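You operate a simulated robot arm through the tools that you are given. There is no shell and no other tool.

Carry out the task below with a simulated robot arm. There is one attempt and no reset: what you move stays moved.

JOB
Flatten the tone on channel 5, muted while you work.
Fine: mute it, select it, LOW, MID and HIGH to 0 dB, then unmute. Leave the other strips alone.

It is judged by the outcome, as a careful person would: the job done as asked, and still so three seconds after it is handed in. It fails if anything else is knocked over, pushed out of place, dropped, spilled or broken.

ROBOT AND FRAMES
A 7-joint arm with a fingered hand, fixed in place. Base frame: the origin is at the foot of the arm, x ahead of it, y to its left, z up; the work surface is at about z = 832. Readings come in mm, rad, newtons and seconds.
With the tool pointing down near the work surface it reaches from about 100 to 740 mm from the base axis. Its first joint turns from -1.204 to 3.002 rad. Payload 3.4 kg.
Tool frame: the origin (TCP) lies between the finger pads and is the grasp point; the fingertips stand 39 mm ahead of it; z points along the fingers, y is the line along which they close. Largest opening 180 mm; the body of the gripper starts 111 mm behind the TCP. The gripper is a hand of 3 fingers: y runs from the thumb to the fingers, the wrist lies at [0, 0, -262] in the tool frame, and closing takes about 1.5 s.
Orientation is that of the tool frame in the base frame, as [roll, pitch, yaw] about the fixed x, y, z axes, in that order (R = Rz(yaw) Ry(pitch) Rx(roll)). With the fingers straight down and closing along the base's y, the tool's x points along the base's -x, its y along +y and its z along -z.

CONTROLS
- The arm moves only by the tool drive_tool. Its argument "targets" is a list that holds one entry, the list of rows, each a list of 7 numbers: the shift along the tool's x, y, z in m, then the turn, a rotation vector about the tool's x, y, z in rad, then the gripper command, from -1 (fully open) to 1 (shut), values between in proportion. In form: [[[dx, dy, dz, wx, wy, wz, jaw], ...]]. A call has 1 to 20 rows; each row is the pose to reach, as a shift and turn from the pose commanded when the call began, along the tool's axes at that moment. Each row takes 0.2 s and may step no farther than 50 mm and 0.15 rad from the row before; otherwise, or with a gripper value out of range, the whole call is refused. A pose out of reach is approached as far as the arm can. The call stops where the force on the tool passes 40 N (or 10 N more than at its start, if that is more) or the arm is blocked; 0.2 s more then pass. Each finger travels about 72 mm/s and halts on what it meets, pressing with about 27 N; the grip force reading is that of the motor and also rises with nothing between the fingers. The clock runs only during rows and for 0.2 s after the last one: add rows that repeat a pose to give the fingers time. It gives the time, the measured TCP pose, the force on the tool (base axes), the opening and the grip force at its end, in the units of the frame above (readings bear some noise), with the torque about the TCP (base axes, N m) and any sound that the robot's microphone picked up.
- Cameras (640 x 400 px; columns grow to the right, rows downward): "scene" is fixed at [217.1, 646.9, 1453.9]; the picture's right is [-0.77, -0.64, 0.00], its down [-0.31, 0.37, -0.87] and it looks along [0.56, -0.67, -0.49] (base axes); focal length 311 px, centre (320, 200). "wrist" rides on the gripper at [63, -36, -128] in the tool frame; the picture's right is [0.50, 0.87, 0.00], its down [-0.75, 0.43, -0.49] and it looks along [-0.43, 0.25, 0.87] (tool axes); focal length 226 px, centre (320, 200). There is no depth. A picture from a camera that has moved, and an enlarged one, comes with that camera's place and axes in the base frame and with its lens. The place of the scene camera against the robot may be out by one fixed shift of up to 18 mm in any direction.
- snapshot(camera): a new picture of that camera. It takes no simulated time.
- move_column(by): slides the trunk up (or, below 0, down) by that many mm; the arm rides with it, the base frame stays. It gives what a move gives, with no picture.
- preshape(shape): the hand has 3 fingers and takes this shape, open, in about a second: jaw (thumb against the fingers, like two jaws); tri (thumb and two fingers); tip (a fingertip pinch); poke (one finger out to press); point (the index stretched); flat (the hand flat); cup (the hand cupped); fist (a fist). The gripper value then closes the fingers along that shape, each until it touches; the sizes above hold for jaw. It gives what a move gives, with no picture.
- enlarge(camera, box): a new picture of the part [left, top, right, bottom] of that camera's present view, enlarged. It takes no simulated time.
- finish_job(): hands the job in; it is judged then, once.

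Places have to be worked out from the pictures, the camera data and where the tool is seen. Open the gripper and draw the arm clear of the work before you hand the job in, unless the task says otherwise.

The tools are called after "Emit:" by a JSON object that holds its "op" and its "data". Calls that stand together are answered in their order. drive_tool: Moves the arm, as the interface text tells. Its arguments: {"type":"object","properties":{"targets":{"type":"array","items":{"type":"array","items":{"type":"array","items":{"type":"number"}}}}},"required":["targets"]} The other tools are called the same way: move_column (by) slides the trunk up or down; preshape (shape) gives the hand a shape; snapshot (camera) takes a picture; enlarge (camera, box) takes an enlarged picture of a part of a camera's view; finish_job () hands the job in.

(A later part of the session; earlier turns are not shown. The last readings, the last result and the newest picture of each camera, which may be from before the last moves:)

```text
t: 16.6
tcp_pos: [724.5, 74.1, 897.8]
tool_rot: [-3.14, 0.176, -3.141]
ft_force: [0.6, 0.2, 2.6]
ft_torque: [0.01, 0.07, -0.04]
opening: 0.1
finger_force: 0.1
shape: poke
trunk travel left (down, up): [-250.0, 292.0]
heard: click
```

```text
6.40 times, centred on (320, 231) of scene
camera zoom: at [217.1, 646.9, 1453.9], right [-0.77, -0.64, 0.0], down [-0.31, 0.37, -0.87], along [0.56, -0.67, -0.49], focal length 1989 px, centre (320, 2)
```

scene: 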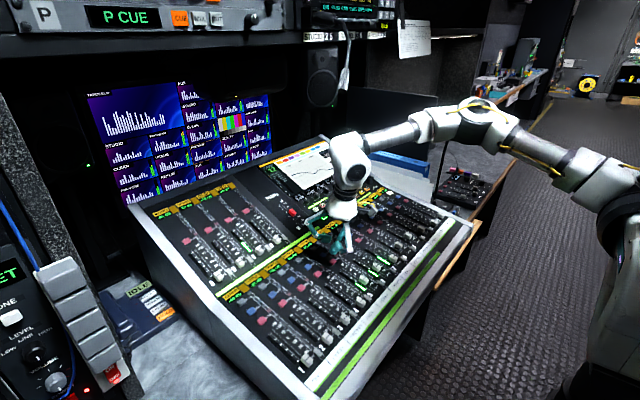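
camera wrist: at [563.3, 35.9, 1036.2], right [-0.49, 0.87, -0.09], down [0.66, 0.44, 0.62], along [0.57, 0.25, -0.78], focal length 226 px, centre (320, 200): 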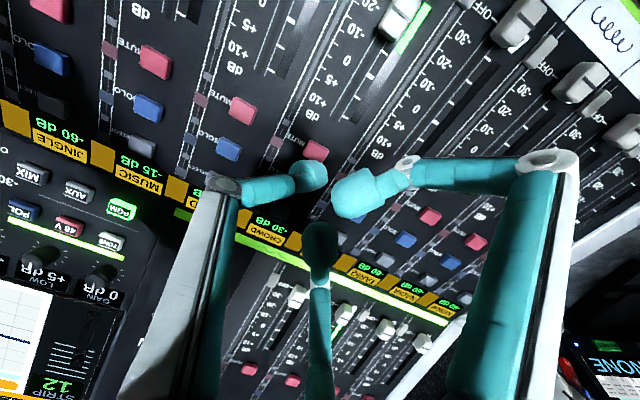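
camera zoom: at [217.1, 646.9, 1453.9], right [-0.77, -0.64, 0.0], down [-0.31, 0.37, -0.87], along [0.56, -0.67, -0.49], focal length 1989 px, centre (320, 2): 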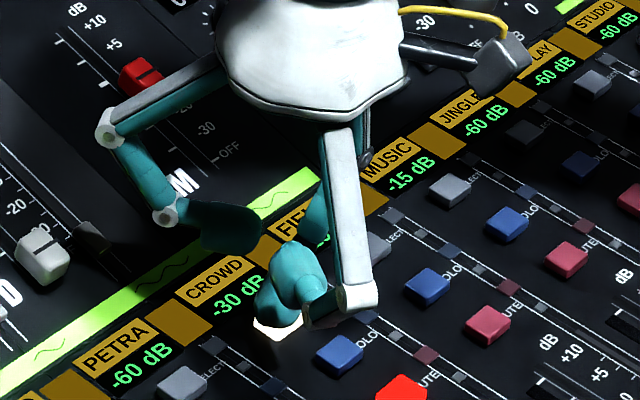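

A click, and SELECT on channel 5 is now lit. I lift off 60 mm and read the channel 5 EQ values on the displays.

Emit:
{"op": "drive_tool", "data": {"targets": [[[0, 0, -0.02, 0, 0, 0, -1], [0, 0, -0.06, 0, 0, 0, -1], [0, 0, -0.06, 0, 0, 0, -1]]]}}

Emit:
{"op": "snapshot", "data": {"camera": "wrist"}}

Emit:
{"op": "enlarge", "data": {"camera": "scene", "box": [250, 140, 410, 240]}}

Emit:
{"op": "enlarge", "data": {"camera": "wrist", "box": [0, 150, 200, 275]}}

```text
t: 17.4
tcp_pos: [714.2, 73.9, 957.3]
tool_rot: [-3.14, 0.173, 3.141]
ft_force: [0.2, 0.4, 0.0]
ft_torque: [-0.05, 0.03, -0.02]
opening: 0.3
finger_force: 0.1
shape: poke
trunk travel left (down, up): [-250.0, 292.0]
```

```text
taken
camera wrist: at [629.5, 37.0, 1071.1], right [-0.49, 0.87, -0.09], down [0.66, 0.44, 0.61], along [0.57, 0.24, -0.78], focal length 226 px, centre (320, 200)
```

wrist: 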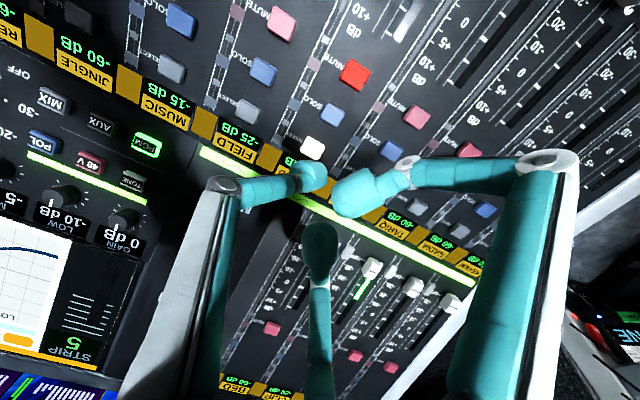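

```text
4.00 times, centred on (330, 190) of scene
camera zoom: at [217.1, 646.9, 1453.9], right [-0.77, -0.64, 0.0], down [-0.31, 0.37, -0.87], along [0.56, -0.67, -0.49], focal length 1243 px, centre (280, 240)
```

zoom: 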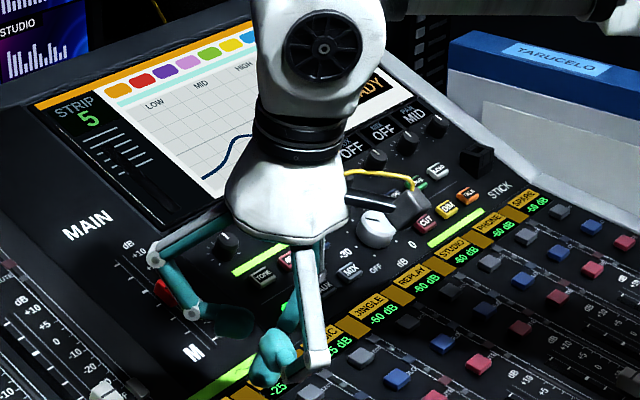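

```text
3.20 times, centred on (100, 212) of wrist
camera zoom: at [629.5, 37.0, 1071.1], right [-0.49, 0.87, -0.09], down [0.66, 0.44, 0.61], along [0.57, 0.24, -0.78], focal length 723 px, centre (1024, 160)
```

zoom: 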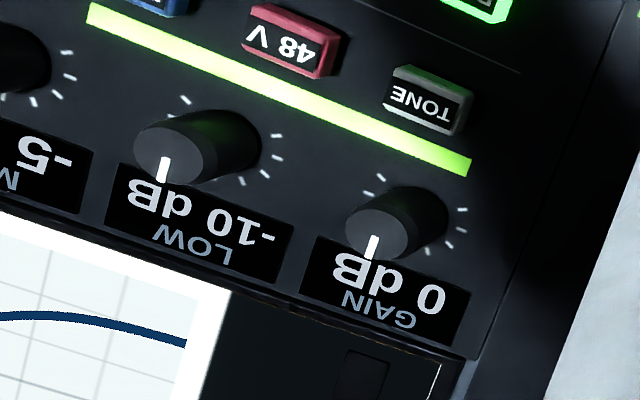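

Strip 5 is selected and shows LOW -10 dB, MID -5 dB (HIGH still hidden). I move to the right (staying low, clear of the microphone) towards the EQ section for a clear look at knobs and displays.

Emit:
{"op": "drive_tool", "data": {"targets": [[[0.004, -0.035, -0.02, 0, 0, 0, -1], [0.008, -0.07, -0.03, 0, 0, 0, -1], [0.012, -0.105, -0.032, 0, 0, 0, -1], [0.016, -0.14, -0.032, 0, 0, 0, -1], [0.019, -0.174, -0.032, 0, 0, 0, -1], [0.019, -0.174, -0.032, 0, 0, 0, -1]]]}}

Emit:
{"op": "preshape", "data": {"shape": "tip"}}

Emit:
{"op": "snapshot", "data": {"camera": "wrist"}}

Emit:
{"op": "snapshot", "data": {"camera": "scene"}}

```text
t: 18.8
tcp_pos: [691.0, -102.2, 987.4]
tool_rot: [-3.14, 0.175, 3.141]
ft_force: [0.5, 0.4, 1.0]
ft_torque: [0.0, -0.03, -0.01]
opening: 0.0
finger_force: 0.0
shape: poke
trunk travel left (down, up): [-250.0, 292.0]
```

```text
t: 19.7
tcp_pos: [690.2, -102.5, 987.4]
tool_rot: [-3.14, 0.174, -3.141]
ft_force: [1.4, 0.6, 0.0]
ft_torque: [-0.02, 0.03, 0.01]
opening: 179.7
finger_force: 0.0
shape: tip
trunk travel left (down, up): [-250.0, 292.0]
```

```text
taken
camera wrist: at [605.2, -139.0, 1101.1], right [-0.49, 0.87, -0.09], down [0.66, 0.44, 0.62], along [0.57, 0.25, -0.78], focal length 226 px, centre (320, 200)
```

wrist: 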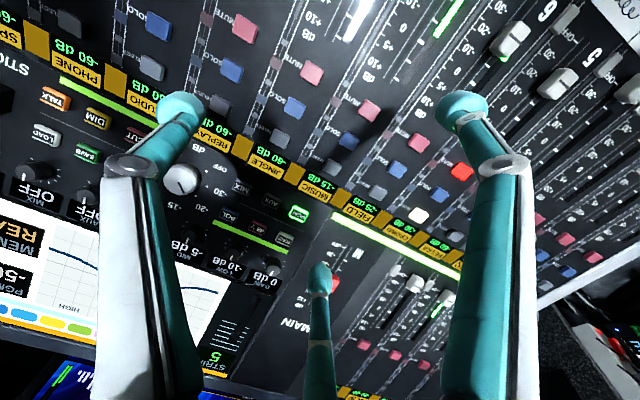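

```text
taken
```

scene: 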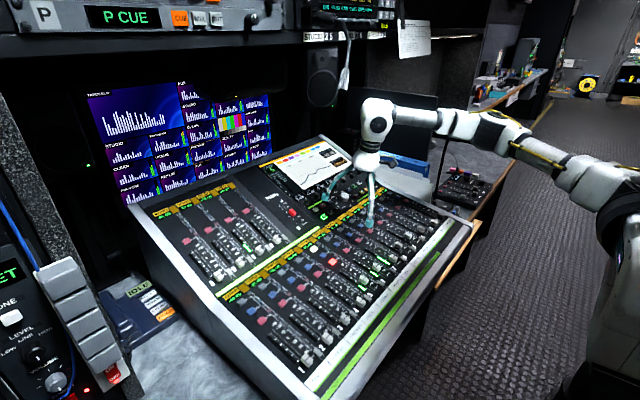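

The displays are visible; tip shape is open wide. I partly close it to about 50 mm opening here in free air to see how the fingertips come together, and zoom on the displays.

Emit:
{"op": "drive_tool", "data": {"targets": [[[0, 0, 0, 0, 0, 0, 0.45], [0, 0, 0, 0, 0, 0, 0.45], [0, 0, 0, 0, 0, 0, 0.45], [0, 0, 0, 0, 0, 0, 0.45], [0, 0, 0, 0, 0, 0, 0.45], [0, 0, 0, 0, 0, 0, 0.45], [0, 0, 0, 0, 0, 0, 0.45]]]}}

Emit:
{"op": "snapshot", "data": {"camera": "wrist"}}

Emit:
{"op": "enlarge", "data": {"camera": "wrist", "box": [0, 140, 280, 315]}}

Emit:
{"op": "enlarge", "data": {"camera": "scene", "box": [250, 130, 410, 230]}}

```text
t: 21.3
tcp_pos: [688.7, -102.4, 985.9]
tool_rot: [-3.14, 0.173, 3.141]
ft_force: [-0.7, 0.2, 0.0]
ft_torque: [0.0, -0.04, -0.01]
opening: 50.1
finger_force: 0.1
shape: tip
trunk travel left (down, up): [-250.0, 292.0]
```

```text
taken
camera wrist: at [605.2, -138.7, 1101.2], right [-0.49, 0.87, -0.09], down [0.66, 0.44, 0.62], along [0.57, 0.25, -0.78], focal length 226 px, centre (320, 200)
```

wrist: 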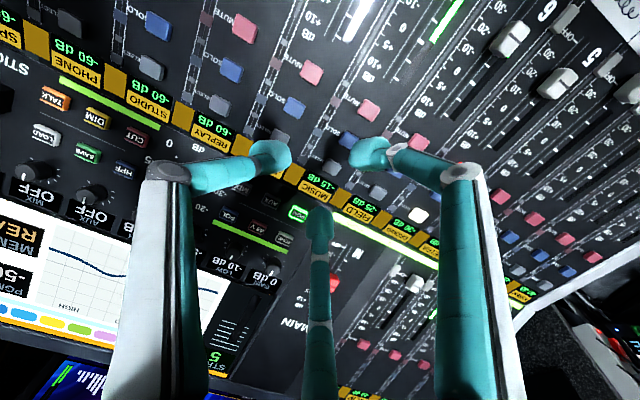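

```text
2.29 times, centred on (140, 228) of wrist
camera zoom: at [605.2, -138.7, 1101.2], right [-0.49, 0.87, -0.09], down [0.66, 0.44, 0.62], along [0.57, 0.25, -0.78], focal length 517 px, centre (731, 137)
```

zoom: 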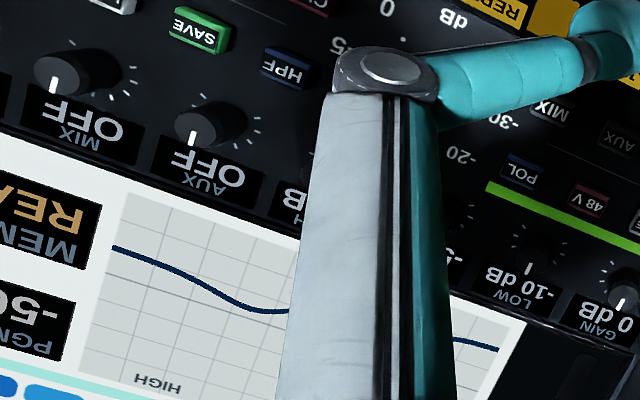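

```text
4.00 times, centred on (330, 180) of scene
camera zoom: at [217.1, 646.9, 1453.9], right [-0.77, -0.64, 0.0], down [-0.31, 0.37, -0.87], along [0.56, -0.67, -0.49], focal length 1243 px, centre (280, 280)
```

zoom: 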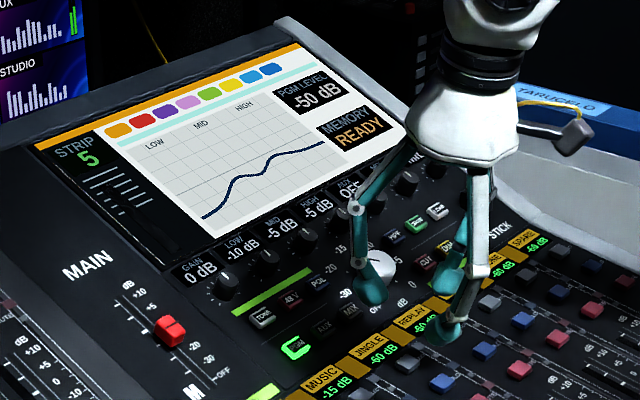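

Displays for strip 5: GAIN 0, LOW -10, MID -5, HIGH -5 dB. The tip shape brings three fingers in around the axis like a chuck; I zoom in on the fingertips to judge their size and spacing.

Emit:
{"op": "enlarge", "data": {"camera": "wrist", "box": [220, 100, 420, 260]}}

Emit:
{"op": "enlarge", "data": {"camera": "scene", "box": [320, 140, 400, 230]}}

Emit:
{"op": "enlarge", "data": {"camera": "scene", "box": [285, 175, 365, 225]}}

```text
2.50 times, centred on (320, 180) of wrist
camera zoom: at [605.2, -138.7, 1101.2], right [-0.49, 0.87, -0.09], down [0.66, 0.44, 0.62], along [0.57, 0.25, -0.78], focal length 565 px, centre (320, 250)
```

zoom: 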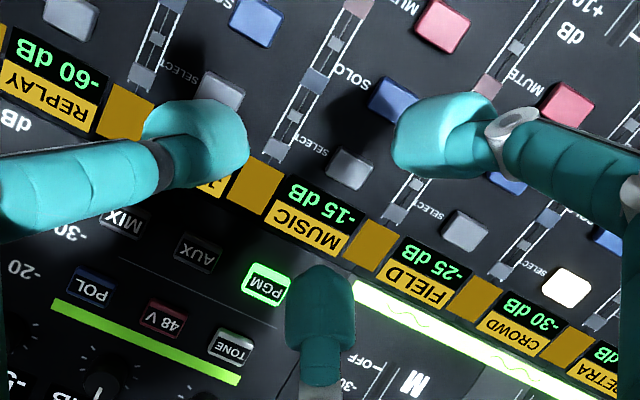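

```text
4.44 times, centred on (360, 185) of scene
camera zoom: at [217.1, 646.9, 1453.9], right [-0.77, -0.64, 0.0], down [-0.31, 0.37, -0.87], along [0.56, -0.67, -0.49], focal length 1381 px, centre (142, 267)
```

zoom: 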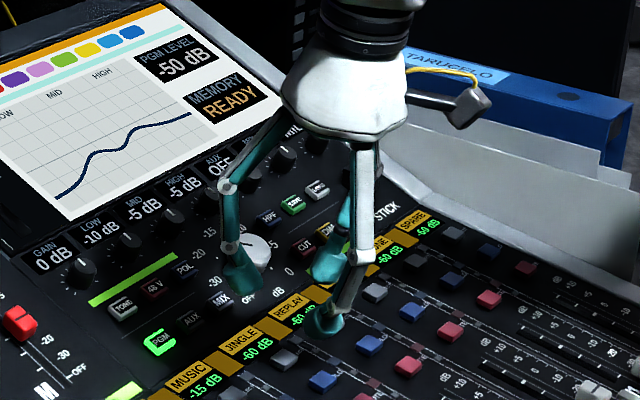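

```text
8.00 times, centred on (325, 200) of scene
camera zoom: at [217.1, 646.9, 1453.9], right [-0.77, -0.64, 0.0], down [-0.31, 0.37, -0.87], along [0.56, -0.67, -0.49], focal length 2486 px, centre (280, 200)
```

zoom: 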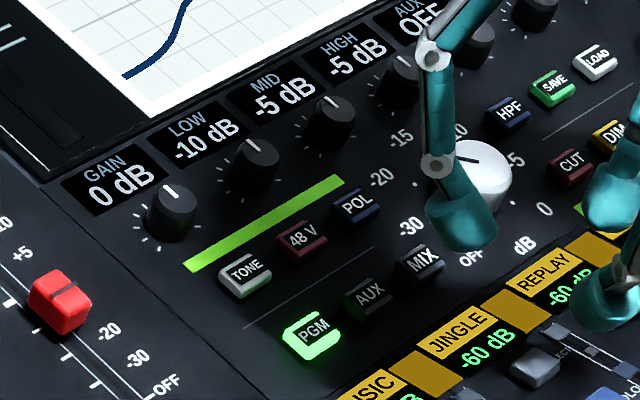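

LOW -10, MID -5 and HIGH -5 dB are confirmed in the close-up, all three needing to go up. I now tilt the tool forward (for reach) and move to a hover point above and in front of the LOW knob, near (887, -135, 910).

Emit:
{"op": "drive_tool", "data": {"targets": [[[-0.026, -0.0055, 0.004, 0, -0.054, 0, 0.45], [-0.052, -0.011, 0.012, 0, -0.109, 0, 0.45], [-0.078, -0.0165, 0.021, 0, -0.163, 0, 0.45], [-0.104, -0.022, 0.03, 0, -0.217, 0, 0.45], [-0.13, -0.0275, 0.039, 0, -0.272, 0, 0.45], [-0.155, -0.033, 0.0485, 0, -0.326, 0, 0.45], [-0.155, -0.033, 0.0485, 0, -0.326, 0, 0.45]]]}}

Emit:
{"op": "snapshot", "data": {"camera": "wrist"}}

Emit:
{"op": "snapshot", "data": {"camera": "scene"}}

```text
t: 22.9
tcp_pos: [851.0, -133.5, 967.3]
tool_rot: [-3.139, 0.502, 3.14]
ft_force: [-0.3, 0.3, -0.3]
ft_torque: [-0.04, -0.01, -0.02]
opening: 49.8
finger_force: 0.2
shape: tip
trunk travel left (down, up): [-250.0, 292.0]
```

```text
taken
camera wrist: at [734.3, -170.1, 1047.7], right [-0.44, 0.87, -0.24], down [0.42, 0.44, 0.79], along [0.79, 0.25, -0.56], focal length 226 px, centre (320, 200)
```

wrist: 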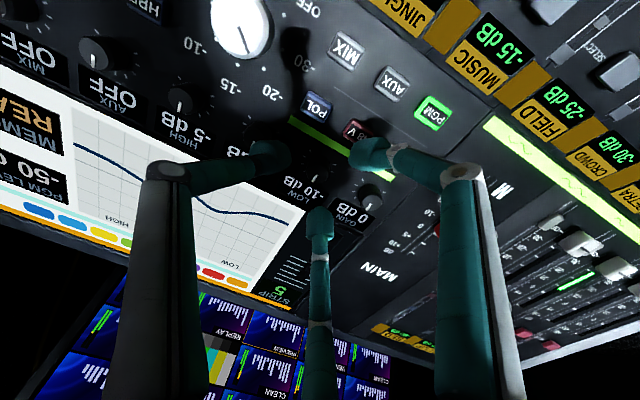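

```text
taken
```

scene: 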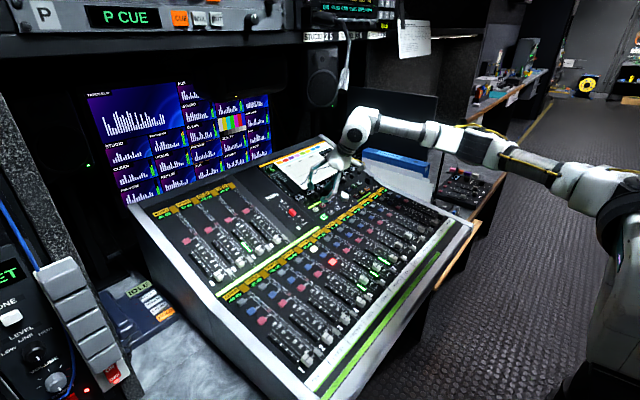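

The pose was reached exactly. I test whether the arm can also hold a smaller tilt here (0.32 rad), which would sit squarer on the knobs.

Emit:
{"op": "drive_tool", "data": {"targets": [[[0, 0, 0, 0, 0.06, 0, 0.45], [0, 0, 0, 0, 0.12, 0, 0.45], [0, 0, 0, 0, 0.18, 0, 0.45], [0, 0, 0, 0, 0.18, 0, 0.45]]]}}

Emit:
{"op": "snapshot", "data": {"camera": "scene"}}

```text
t: 23.9
tcp_pos: [851.2, -133.6, 965.7]
tool_rot: [-3.141, 0.32, 3.14]
ft_force: [0.1, 0.4, -0.3]
ft_torque: [0.03, -0.04, 0.03]
opening: 50.0
finger_force: 0.2
shape: tip
trunk travel left (down, up): [-250.0, 292.0]
```

```text
taken
```

scene: 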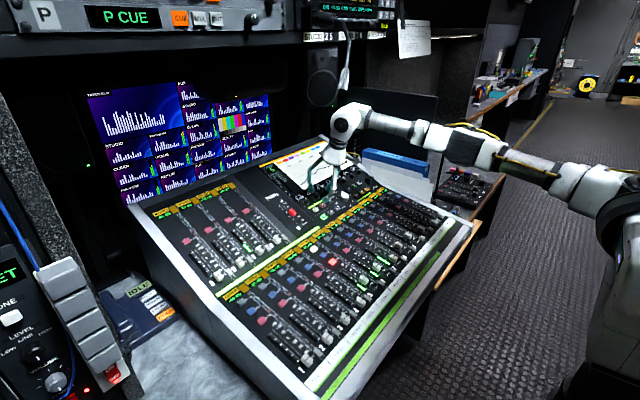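

Even 0.32 rad is within reach, only about 7° off the knob axis. I now spin the hand +0.52 rad about its axis so that no finger points at the neighbouring knobs, and look.

Emit:
{"op": "drive_tool", "data": {"targets": [[[0, 0, 0, 0, 0, 0.13, 0.45], [0, 0, 0, 0, 0, 0.26, 0.45], [0, 0, 0, 0, 0, 0.39, 0.45], [0, 0, 0, 0, 0, 0.52, 0.45], [0, 0, 0, 0, 0, 0.52, 0.45]]]}}

Emit:
{"op": "snapshot", "data": {"camera": "wrist"}}

Emit:
{"op": "enlarge", "data": {"camera": "wrist", "box": [240, 100, 400, 200]}}

Emit:
{"op": "enlarge", "data": {"camera": "scene", "box": [285, 145, 365, 195]}}

```text
t: 25.1
tcp_pos: [851.4, -133.3, 965.5]
tool_rot: [2.977, 0.277, 2.596]
ft_force: [-0.1, 0.3, 0.0]
ft_torque: [-0.03, 0.0, -0.04]
opening: 49.8
finger_force: 0.1
shape: tip
trunk travel left (down, up): [-250.0, 292.0]
```

```text
taken
camera wrist: at [742.0, -133.4, 1062.5], right [0.0, 1.0, 0.0], down [0.67, 0.0, 0.74], along [0.74, 0.0, -0.67], focal length 226 px, centre (320, 200)
```

wrist: 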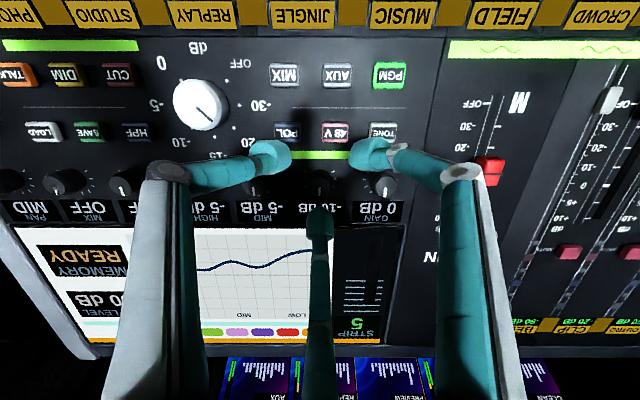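

```text
4.00 times, centred on (320, 150) of wrist
camera zoom: at [742.0, -133.4, 1062.5], right [0.0, 1.0, 0.0], down [0.67, 0.0, 0.74], along [0.74, 0.0, -0.67], focal length 904 px, centre (320, 400)
```

zoom: 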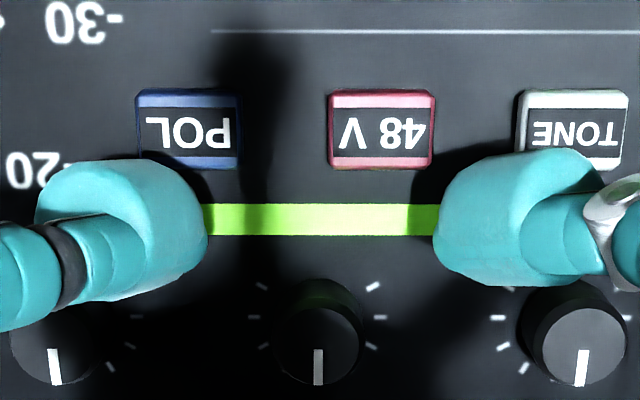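

```text
8.00 times, centred on (325, 170) of scene
camera zoom: at [217.1, 646.9, 1453.9], right [-0.77, -0.64, 0.0], down [-0.31, 0.37, -0.87], along [0.56, -0.67, -0.49], focal length 2486 px, centre (280, 440)
```

zoom: 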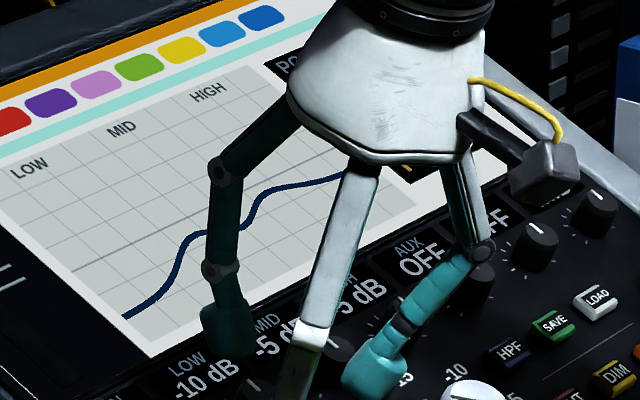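

The view is now square-on: LOW's knob top is centred at y ≈ -134, about 890 in x. I shift forward so the tool axis meets the knob, closing the fingers to about 36 mm opening.

Emit:
{"op": "drive_tool", "data": {"targets": [[[-0.0076, 0.004, 0.0022, 0, 0, 0, 0.6], [-0.0151, 0.008, 0.0044, 0, 0, 0, 0.6], [-0.0151, 0.008, 0.0044, 0, 0, 0, 0.6]]]}}

Emit:
{"op": "enlarge", "data": {"camera": "wrist", "box": [240, 100, 400, 200]}}

Emit:
{"op": "enlarge", "data": {"camera": "scene", "box": [275, 165, 355, 215]}}

```text
t: 25.9
tcp_pos: [869.1, -132.0, 965.7]
tool_rot: [2.981, 0.277, 2.598]
ft_force: [-0.1, -0.5, 0.1]
ft_torque: [-0.01, 0.0, 0.02]
opening: 36.3
finger_force: 0.1
shape: tip
trunk travel left (down, up): [-250.0, 292.0]
```

```text
4.00 times, centred on (320, 150) of wrist
camera zoom: at [760.6, -133.8, 1063.1], right [0.0, 1.0, 0.0], down [0.67, 0.0, 0.74], along [0.74, 0.0, -0.67], focal length 904 px, centre (320, 400)
```

zoom: 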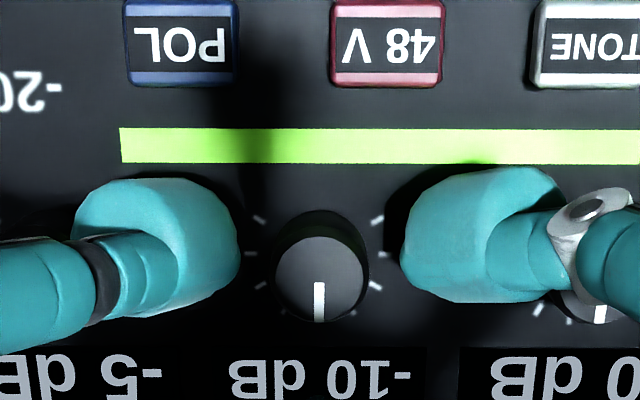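

```text
8.00 times, centred on (315, 190) of scene
camera zoom: at [217.1, 646.9, 1453.9], right [-0.77, -0.64, 0.0], down [-0.31, 0.37, -0.87], along [0.56, -0.67, -0.49], focal length 2486 px, centre (360, 280)
```

zoom: 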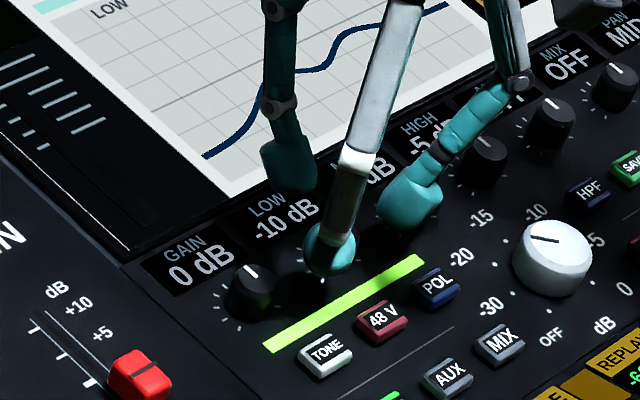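

The knob is centred between the fingers in the sideways direction. I zoom right in on it to judge its height and its fore-aft position relative to the tool axis.

Emit:
{"op": "enlarge", "data": {"camera": "wrist", "box": [295, 140, 345, 190]}}

Emit:
{"op": "enlarge", "data": {"camera": "scene", "box": [295, 185, 335, 210]}}

```text
8.00 times, centred on (320, 165) of wrist
camera zoom: at [760.6, -133.8, 1063.1], right [0.0, 1.0, 0.0], down [0.67, 0.0, 0.74], along [0.74, 0.0, -0.67], focal length 1808 px, centre (320, 480)
```

zoom: 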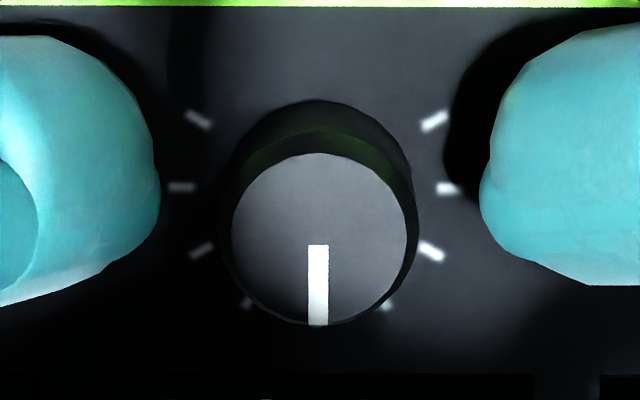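

```text
16.00 times, centred on (315, 198) of scene
camera zoom: at [217.1, 646.9, 1453.9], right [-0.77, -0.64, 0.0], down [-0.31, 0.37, -0.87], along [0.56, -0.67, -0.49], focal length 4972 px, centre (400, 240)
```

zoom: 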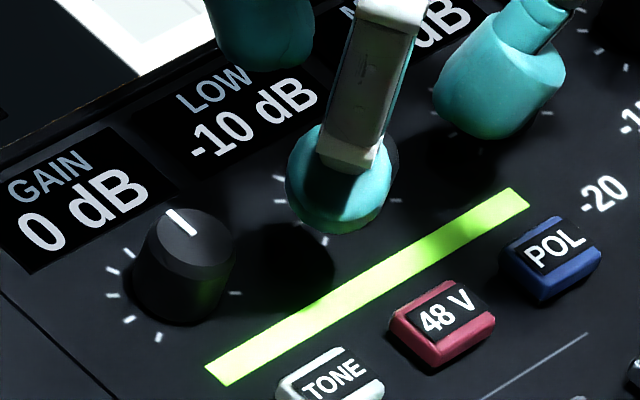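

Knob top radius is about 10 mm, height about 15 mm, and the upper panel section looks a little steeper, so I add a slight extra tilt (0.04 rad) while lowering 18 mm over the LOW knob.

Emit:
{"op": "drive_tool", "data": {"targets": [[[0, 0, 0.005, -0.01, -0.0173, 0, 0.6], [0, 0, 0.01, -0.0199, -0.0347, 0, 0.6], [0, 0, 0.018, -0.0199, -0.0347, 0, 0.6], [0, 0, 0.018, -0.0199, -0.0347, 0, 0.6]]]}}

Emit:
{"op": "enlarge", "data": {"camera": "wrist", "box": [240, 110, 400, 210]}}

Emit:
{"op": "enlarge", "data": {"camera": "scene", "box": [285, 175, 345, 213]}}

```text
t: 26.9
tcp_pos: [876.6, -133.2, 948.5]
tool_rot: [2.957, 0.313, 2.592]
ft_force: [0.1, 0.4, -0.5]
ft_torque: [0.05, 0.01, -0.04]
opening: 36.4
finger_force: 0.1
shape: tip
trunk travel left (down, up): [-250.0, 292.0]
```

```text
4.00 times, centred on (320, 160) of wrist
camera zoom: at [762.3, -134.1, 1042.3], right [0.0, 1.0, 0.0], down [0.64, 0.0, 0.77], along [0.77, 0.0, -0.64], focal length 904 px, centre (320, 360)
```

zoom: 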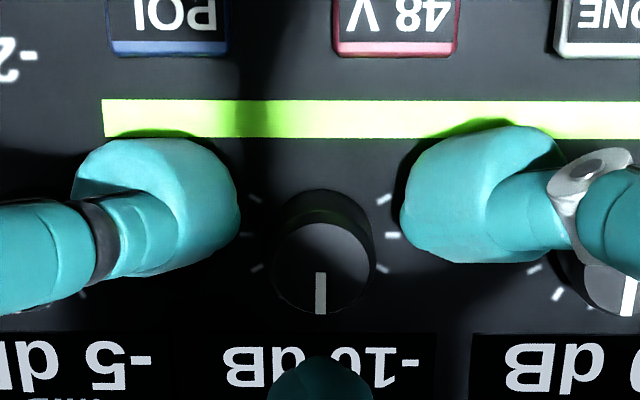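

```text
10.53 times, centred on (315, 194) of scene
camera zoom: at [217.1, 646.9, 1453.9], right [-0.77, -0.64, 0.0], down [-0.31, 0.37, -0.87], along [0.56, -0.67, -0.49], focal length 3271 px, centre (373, 263)
```

zoom: 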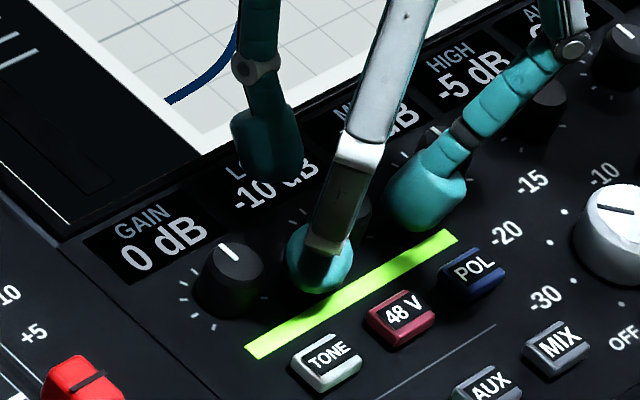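

The knob top is now level with the fingertip ends and centred on the axis. I lower another 6 mm, watching force and clearance to the panel.

Emit:
{"op": "drive_tool", "data": {"targets": [[[0, 0, 0.003, 0, 0, 0, 0.6], [0, 0, 0.006, 0, 0, 0, 0.6], [0, 0, 0.006, 0, 0, 0, 0.6]]]}}

Emit:
{"op": "enlarge", "data": {"camera": "wrist", "box": [240, 110, 400, 210]}}

Emit:
{"op": "enlarge", "data": {"camera": "scene", "box": [295, 180, 335, 205]}}

```text
t: 27.7
tcp_pos: [876.8, -131.9, 943.9]
tool_rot: [2.956, 0.314, 2.591]
ft_force: [-0.9, 0.2, 5.5]
ft_torque: [0.0, -0.2, 0.04]
opening: 36.7
finger_force: 0.1
shape: tip
trunk travel left (down, up): [-250.0, 292.0]
```

```text
4.00 times, centred on (320, 160) of wrist
camera zoom: at [763.6, -133.8, 1038.0], right [0.0, 1.0, 0.0], down [0.64, 0.0, 0.77], along [0.77, 0.0, -0.64], focal length 904 px, centre (320, 360)
```

zoom: 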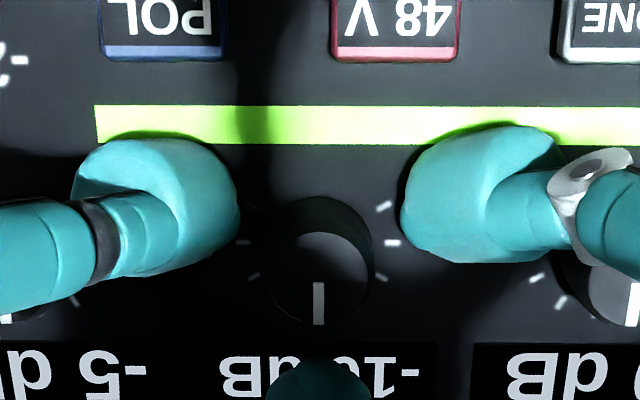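

```text
16.00 times, centred on (315, 192) of scene
camera zoom: at [217.1, 646.9, 1453.9], right [-0.77, -0.64, 0.0], down [-0.31, 0.37, -0.87], along [0.56, -0.67, -0.49], focal length 4972 px, centre (400, 320)
```

zoom: 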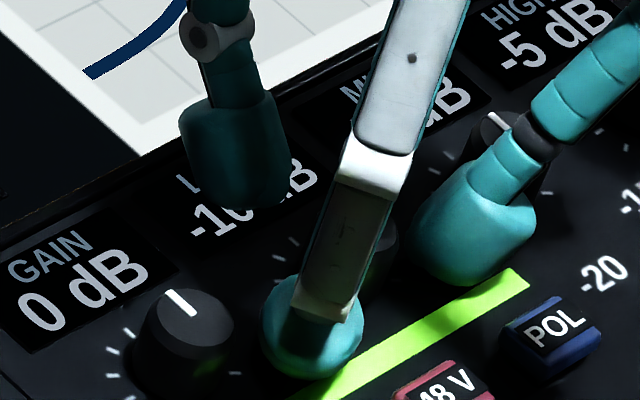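

A 5.5 N reaction appeared and the torque places it about 43 mm beyond the TCP: the far finger has touched the panel, so the upper panel is steeper than assumed (about 25°). I back off and increase the tilt to 0.46 rad, re-centring on the knob.

Emit:
{"op": "drive_tool", "data": {"targets": [[[0, 0, -0.008, 0, 0, 0, 0.6], [0.0016, -0.0012, -0.008, -0.0248, -0.0434, 0, 0.6], [0.0032, -0.0024, -0.006, -0.0497, -0.0868, 0, 0.6], [0.0032, -0.0024, -0.006, -0.0497, -0.0868, 0, 0.6]]]}}

Emit:
{"op": "enlarge", "data": {"camera": "wrist", "box": [240, 110, 400, 210]}}

Emit:
{"op": "enlarge", "data": {"camera": "scene", "box": [285, 175, 345, 213]}}

```text
t: 28.7
tcp_pos: [870.5, -133.4, 947.1]
tool_rot: [2.899, 0.398, 2.571]
ft_force: [0.7, -0.3, 0.0]
ft_torque: [0.02, 0.0, 0.02]
opening: 36.3
finger_force: 0.1
shape: tip
trunk travel left (down, up): [-250.0, 292.0]
```

```text
4.00 times, centred on (320, 160) of wrist
camera zoom: at [748.5, -134.4, 1029.2], right [0.0, 1.0, 0.0], down [0.56, 0.0, 0.83], along [0.83, 0.0, -0.56], focal length 904 px, centre (320, 360)
```

zoom: 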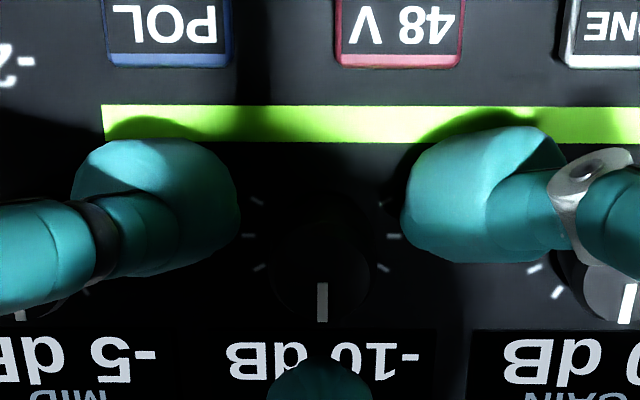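

```text
10.53 times, centred on (315, 194) of scene
camera zoom: at [217.1, 646.9, 1453.9], right [-0.77, -0.64, 0.0], down [-0.31, 0.37, -0.87], along [0.56, -0.67, -0.49], focal length 3271 px, centre (373, 263)
```

zoom: 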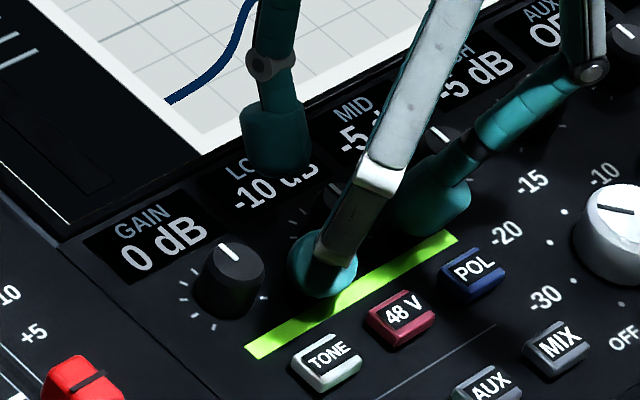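

From the contact point I now place the knob top near (885, -134, 918.5), so the fingertips already overlap the knob by about 7 mm and the tool is nearly square to the panel. I lower 3 mm more and close gently on the LOW knob.

Emit:
{"op": "drive_tool", "data": {"targets": [[[0, 0, 0.003, 0, 0, 0, 0.6], [0, 0, 0.003, 0, 0, 0, 0.7], [0, 0, 0.003, 0, 0, 0, 0.78], [0, 0, 0.003, 0, 0, 0, 0.82], [0, 0, 0.003, 0, 0, 0, 0.82]]]}}

Emit:
{"op": "enlarge", "data": {"camera": "wrist", "box": [240, 110, 400, 210]}}

Emit:
{"op": "enlarge", "data": {"camera": "scene", "box": [285, 175, 345, 213]}}

```text
t: 29.9
tcp_pos: [872.8, -134.4, 946.1]
tool_rot: [2.9, 0.399, 2.572]
ft_force: [1.2, -0.9, -0.3]
ft_torque: [-0.03, 0.02, 0.0]
opening: 13.6
finger_force: 26.4
shape: tip
trunk travel left (down, up): [-250.0, 292.0]
```

```text
4.00 times, centred on (320, 160) of wrist
camera zoom: at [749.9, -134.8, 1026.8], right [0.0, 1.0, 0.0], down [0.56, 0.0, 0.83], along [0.83, 0.0, -0.56], focal length 904 px, centre (320, 360)
```

zoom: 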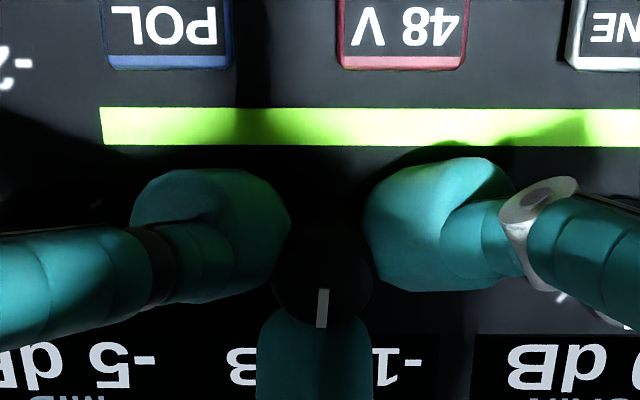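

```text
10.53 times, centred on (315, 194) of scene
camera zoom: at [217.1, 646.9, 1453.9], right [-0.77, -0.64, 0.0], down [-0.31, 0.37, -0.87], along [0.56, -0.67, -0.49], focal length 3271 px, centre (373, 263)
```

zoom: 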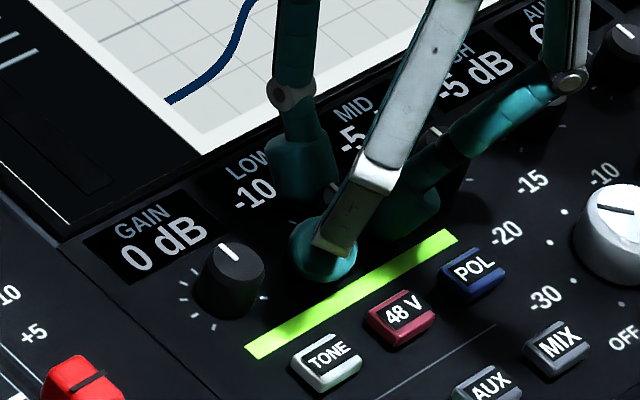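

The grip reads 26 N on the knob. I turn clockwise (positive about the tool axis) by 0.3 rad and check the LOW readout.

Emit:
{"op": "drive_tool", "data": {"targets": [[[0, 0, 0, 0, 0, 0.1, 0.82], [0, 0, 0, 0, 0, 0.2, 0.82], [0, 0, 0, 0, 0, 0.3, 0.82], [0, 0, 0, 0, 0, 0.3, 0.82]]]}}

Emit:
{"op": "enlarge", "data": {"camera": "wrist", "box": [240, 110, 400, 210]}}

Emit:
{"op": "enlarge", "data": {"camera": "scene", "box": [285, 165, 345, 203]}}

```text
t: 30.9
tcp_pos: [871.2, -134.2, 944.4]
tool_rot: [2.794, 0.309, 2.266]
ft_force: [-1.5, -3.3, 0.1]
ft_torque: [-0.11, 0.07, -0.01]
opening: 13.5
finger_force: 26.5
shape: tip
trunk travel left (down, up): [-250.0, 292.0]
```

```text
4.00 times, centred on (320, 160) of wrist
camera zoom: at [752.4, -113.4, 1028.0], right [0.26, 0.96, 0.13], down [0.53, -0.25, 0.81], along [0.81, -0.15, -0.57], focal length 904 px, centre (320, 360)
```

zoom: 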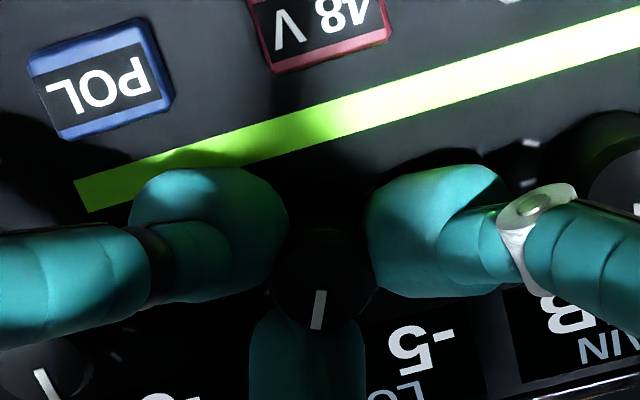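

```text
10.53 times, centred on (315, 184) of scene
camera zoom: at [217.1, 646.9, 1453.9], right [-0.77, -0.64, 0.0], down [-0.31, 0.37, -0.87], along [0.56, -0.67, -0.49], focal length 3271 px, centre (373, 368)
```

zoom: 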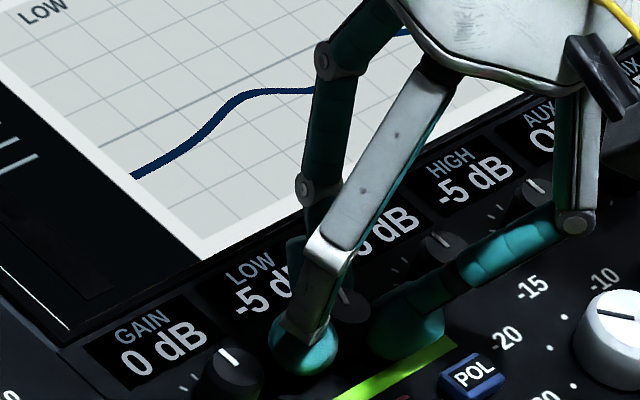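

LOW stepped from -10 to -5 dB with that turn. I keep turning in smaller steps, another 0.15 rad, and check.

Emit:
{"op": "drive_tool", "data": {"targets": [[[0, 0, 0, 0, 0, 0.08, 0.82], [0, 0, 0, 0, 0, 0.15, 0.82], [0, 0, 0, 0, 0, 0.15, 0.82]]]}}

Emit:
{"op": "enlarge", "data": {"camera": "scene", "box": [285, 165, 345, 203]}}

Emit:
{"op": "enlarge", "data": {"camera": "wrist", "box": [240, 110, 400, 210]}}

```text
t: 31.7
tcp_pos: [871.7, -133.3, 945.9]
tool_rot: [2.752, 0.255, 2.121]
ft_force: [-3.0, -3.3, -0.4]
ft_torque: [-0.22, 0.16, -0.07]
opening: 13.7
finger_force: 26.8
shape: tip
trunk travel left (down, up): [-250.0, 292.0]
```

```text
10.53 times, centred on (315, 184) of scene
camera zoom: at [217.1, 646.9, 1453.9], right [-0.77, -0.64, 0.0], down [-0.31, 0.37, -0.87], along [0.56, -0.67, -0.49], focal length 3271 px, centre (373, 368)
```

zoom: 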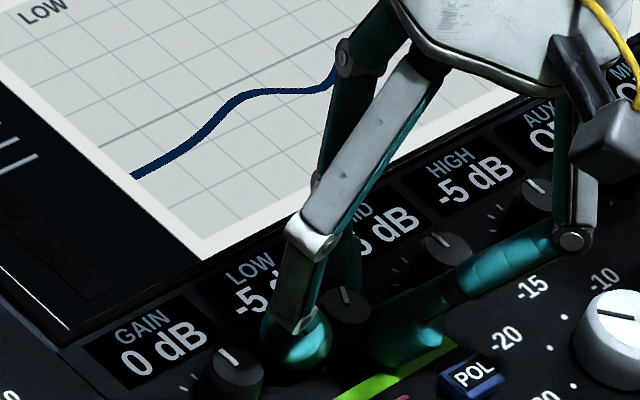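

```text
4.00 times, centred on (320, 160) of wrist
camera zoom: at [756.0, -103.3, 1029.8], right [0.39, 0.9, 0.19], down [0.48, -0.38, 0.79], along [0.78, -0.21, -0.58], focal length 904 px, centre (320, 360)
```

zoom: 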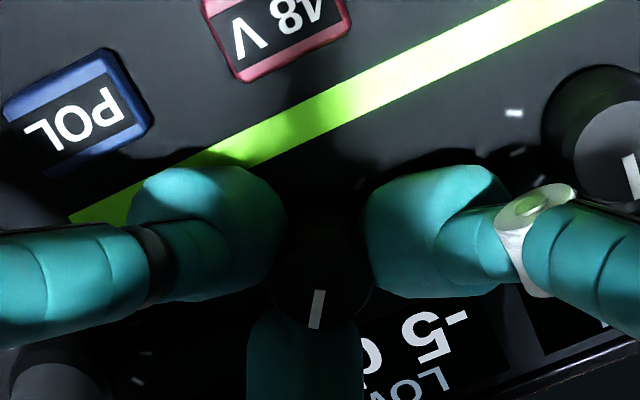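

Still -5 dB; the knob follows the hand. I turn on by another 0.12 rad.

Emit:
{"op": "drive_tool", "data": {"targets": [[[0, 0, 0, 0, 0, 0.06, 0.82], [0, 0, 0, 0, 0, 0.12, 0.82], [0, 0, 0, 0, 0, 0.12, 0.82]]]}}

Emit:
{"op": "enlarge", "data": {"camera": "scene", "box": [285, 165, 345, 203]}}

Emit:
{"op": "enlarge", "data": {"camera": "wrist", "box": [240, 110, 400, 210]}}

```text
t: 32.5
tcp_pos: [871.0, -133.4, 944.5]
tool_rot: [2.728, 0.207, 2.009]
ft_force: [-5.9, -2.8, -3.7]
ft_torque: [-0.17, 0.36, -0.06]
opening: 13.2
finger_force: 26.7
shape: tip
trunk travel left (down, up): [-250.0, 292.0]
```

```text
10.53 times, centred on (315, 184) of scene
camera zoom: at [217.1, 646.9, 1453.9], right [-0.77, -0.64, 0.0], down [-0.31, 0.37, -0.87], along [0.56, -0.67, -0.49], focal length 3271 px, centre (373, 368)
```

zoom: 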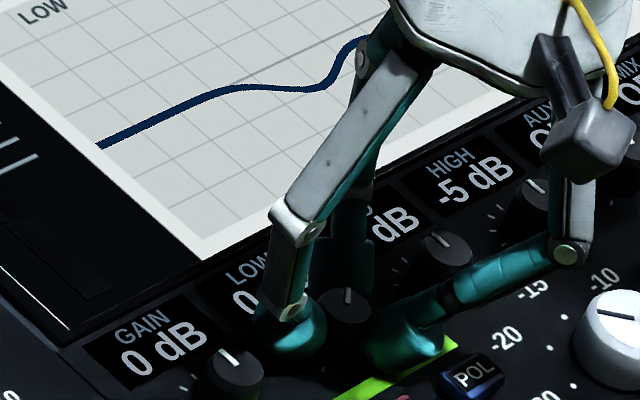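

```text
4.00 times, centred on (320, 160) of wrist
camera zoom: at [759.6, -94.9, 1031.7], right [0.48, 0.84, 0.24], down [0.44, -0.47, 0.77], along [0.76, -0.26, -0.6], focal length 904 px, centre (320, 360)
```

zoom: 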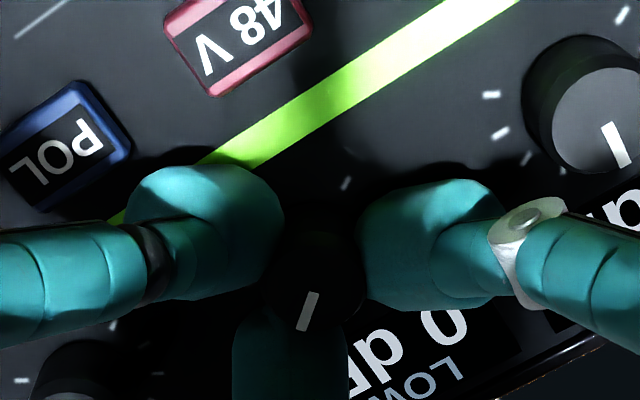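

LOW now reads 0 dB and the curve flattened at the low end. I open the fingers just enough to free the knob (about 32 mm) and check nothing moves.

Emit:
{"op": "drive_tool", "data": {"targets": [[[0, 0, 0, 0, 0, 0, 0.75], [0, 0, 0, 0, 0, 0, 0.64], [0, 0, 0, 0, 0, 0, 0.64]]]}}

Emit:
{"op": "enlarge", "data": {"camera": "wrist", "box": [240, 110, 400, 210]}}

Emit:
{"op": "enlarge", "data": {"camera": "scene", "box": [285, 165, 345, 203]}}

```text
t: 33.3
tcp_pos: [871.9, -132.4, 946.6]
tool_rot: [2.726, 0.208, 2.008]
ft_force: [0.4, 0.0, 0.6]
ft_torque: [0.0, 0.02, 0.02]
opening: 32.2
finger_force: 0.1
shape: tip
trunk travel left (down, up): [-250.0, 292.0]
```

```text
4.00 times, centred on (320, 160) of wrist
camera zoom: at [760.2, -94.7, 1032.4], right [0.48, 0.84, 0.24], down [0.44, -0.47, 0.77], along [0.76, -0.26, -0.59], focal length 904 px, centre (320, 360)
```

zoom: 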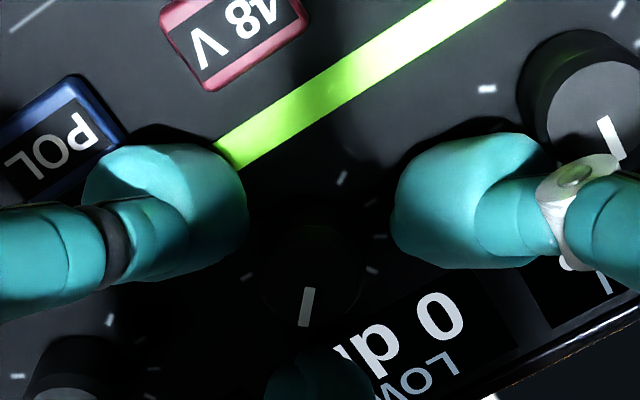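

```text
10.53 times, centred on (315, 184) of scene
camera zoom: at [217.1, 646.9, 1453.9], right [-0.77, -0.64, 0.0], down [-0.31, 0.37, -0.87], along [0.56, -0.67, -0.49], focal length 3271 px, centre (373, 368)
```

zoom: 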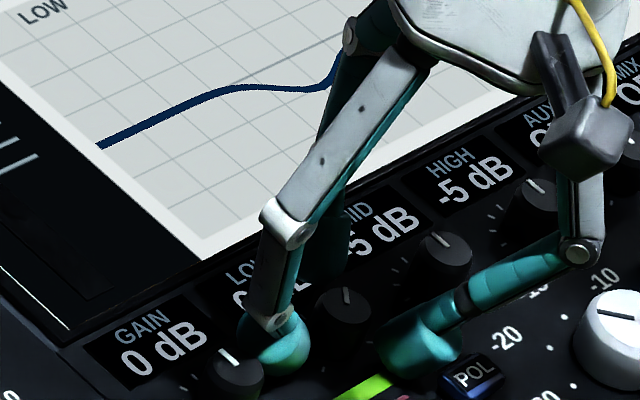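

The knob is free with no forces. I lift 35 mm along the tool axis and confirm the LOW reading.

Emit:
{"op": "drive_tool", "data": {"targets": [[[0, 0, -0.015, 0, 0, 0, 0.64], [0, 0, -0.035, 0, 0, 0, 0.64], [0, 0, -0.035, 0, 0, 0, 0.64]]]}}

Emit:
{"op": "snapshot", "data": {"camera": "wrist"}}

Emit:
{"op": "enlarge", "data": {"camera": "scene", "box": [275, 155, 375, 218]}}

```text
t: 34.1
tcp_pos: [856.6, -133.1, 976.7]
tool_rot: [2.729, 0.206, 2.008]
ft_force: [0.1, 0.2, 0.6]
ft_torque: [-0.01, 0.02, 0.02]
opening: 32.1
finger_force: 0.0
shape: tip
trunk travel left (down, up): [-250.0, 292.0]
```

```text
taken
camera wrist: at [744.6, -94.5, 1062.9], right [0.48, 0.84, 0.24], down [0.44, -0.47, 0.77], along [0.76, -0.27, -0.59], focal length 226 px, centre (320, 200)
```

wrist: 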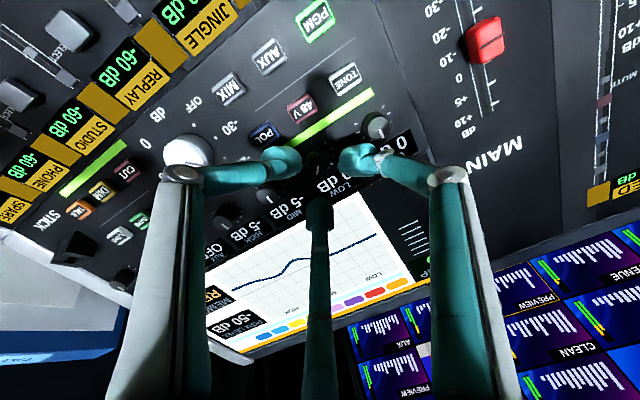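

```text
6.35 times, centred on (325, 186) of scene
camera zoom: at [217.1, 646.9, 1453.9], right [-0.77, -0.64, 0.0], down [-0.31, 0.37, -0.87], along [0.56, -0.67, -0.49], focal length 1973 px, centre (288, 286)
```

zoom: 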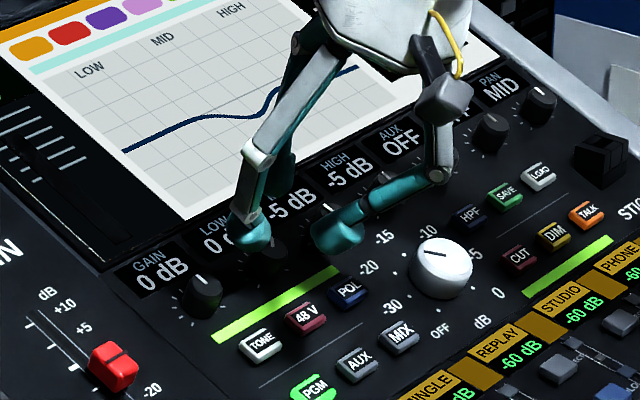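

LOW reads 0 dB; MID and HIGH are still -5 dB and no other key has lit. I now shift 59 mm right over the MID knob while spinning the hand back to the start angle.

Emit:
{"op": "drive_tool", "data": {"targets": [[[-0.0105, -0.0055, 0, 0, 0, -0.114, 0.64], [-0.021, -0.011, 0, 0, 0, -0.228, 0.64], [-0.0314, -0.0164, 0, 0, 0, -0.342, 0.64], [-0.0418, -0.0218, 0, 0, 0, -0.456, 0.64], [-0.0523, -0.0273, 0, 0, 0, -0.57, 0.64], [-0.0523, -0.0273, 0, 0, 0, -0.57, 0.64]]]}}

Emit:
{"op": "snapshot", "data": {"camera": "wrist"}}

Emit:
{"op": "enlarge", "data": {"camera": "wrist", "box": [240, 110, 400, 210]}}

```text
t: 35.5
tcp_pos: [857.6, -192.4, 975.7]
tool_rot: [2.901, 0.399, 2.574]
ft_force: [-0.9, 0.3, -0.3]
ft_torque: [0.02, 0.01, -0.01]
opening: 32.1
finger_force: 0.0
shape: tip
trunk travel left (down, up): [-250.0, 292.0]
```

```text
taken
camera wrist: at [735.1, -193.5, 1057.4], right [0.0, 1.0, 0.0], down [0.56, 0.01, 0.83], along [0.83, 0.0, -0.56], focal length 226 px, centre (320, 200)
```

wrist: 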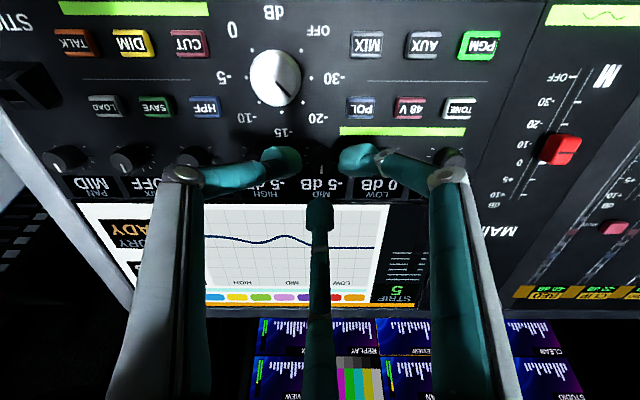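

```text
4.00 times, centred on (320, 160) of wrist
camera zoom: at [735.1, -193.5, 1057.4], right [0.0, 1.0, 0.0], down [0.56, 0.01, 0.83], along [0.83, 0.0, -0.56], focal length 904 px, centre (320, 360)
```

zoom: 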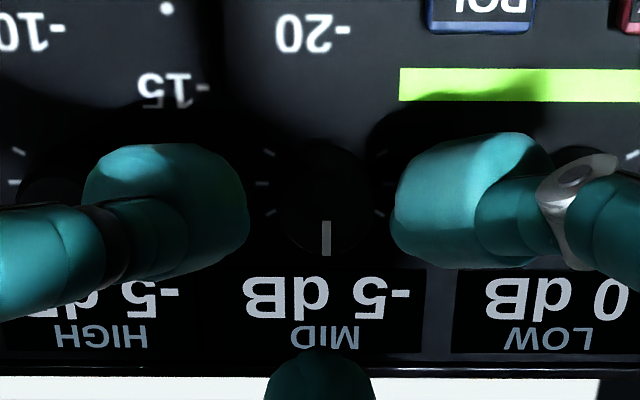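

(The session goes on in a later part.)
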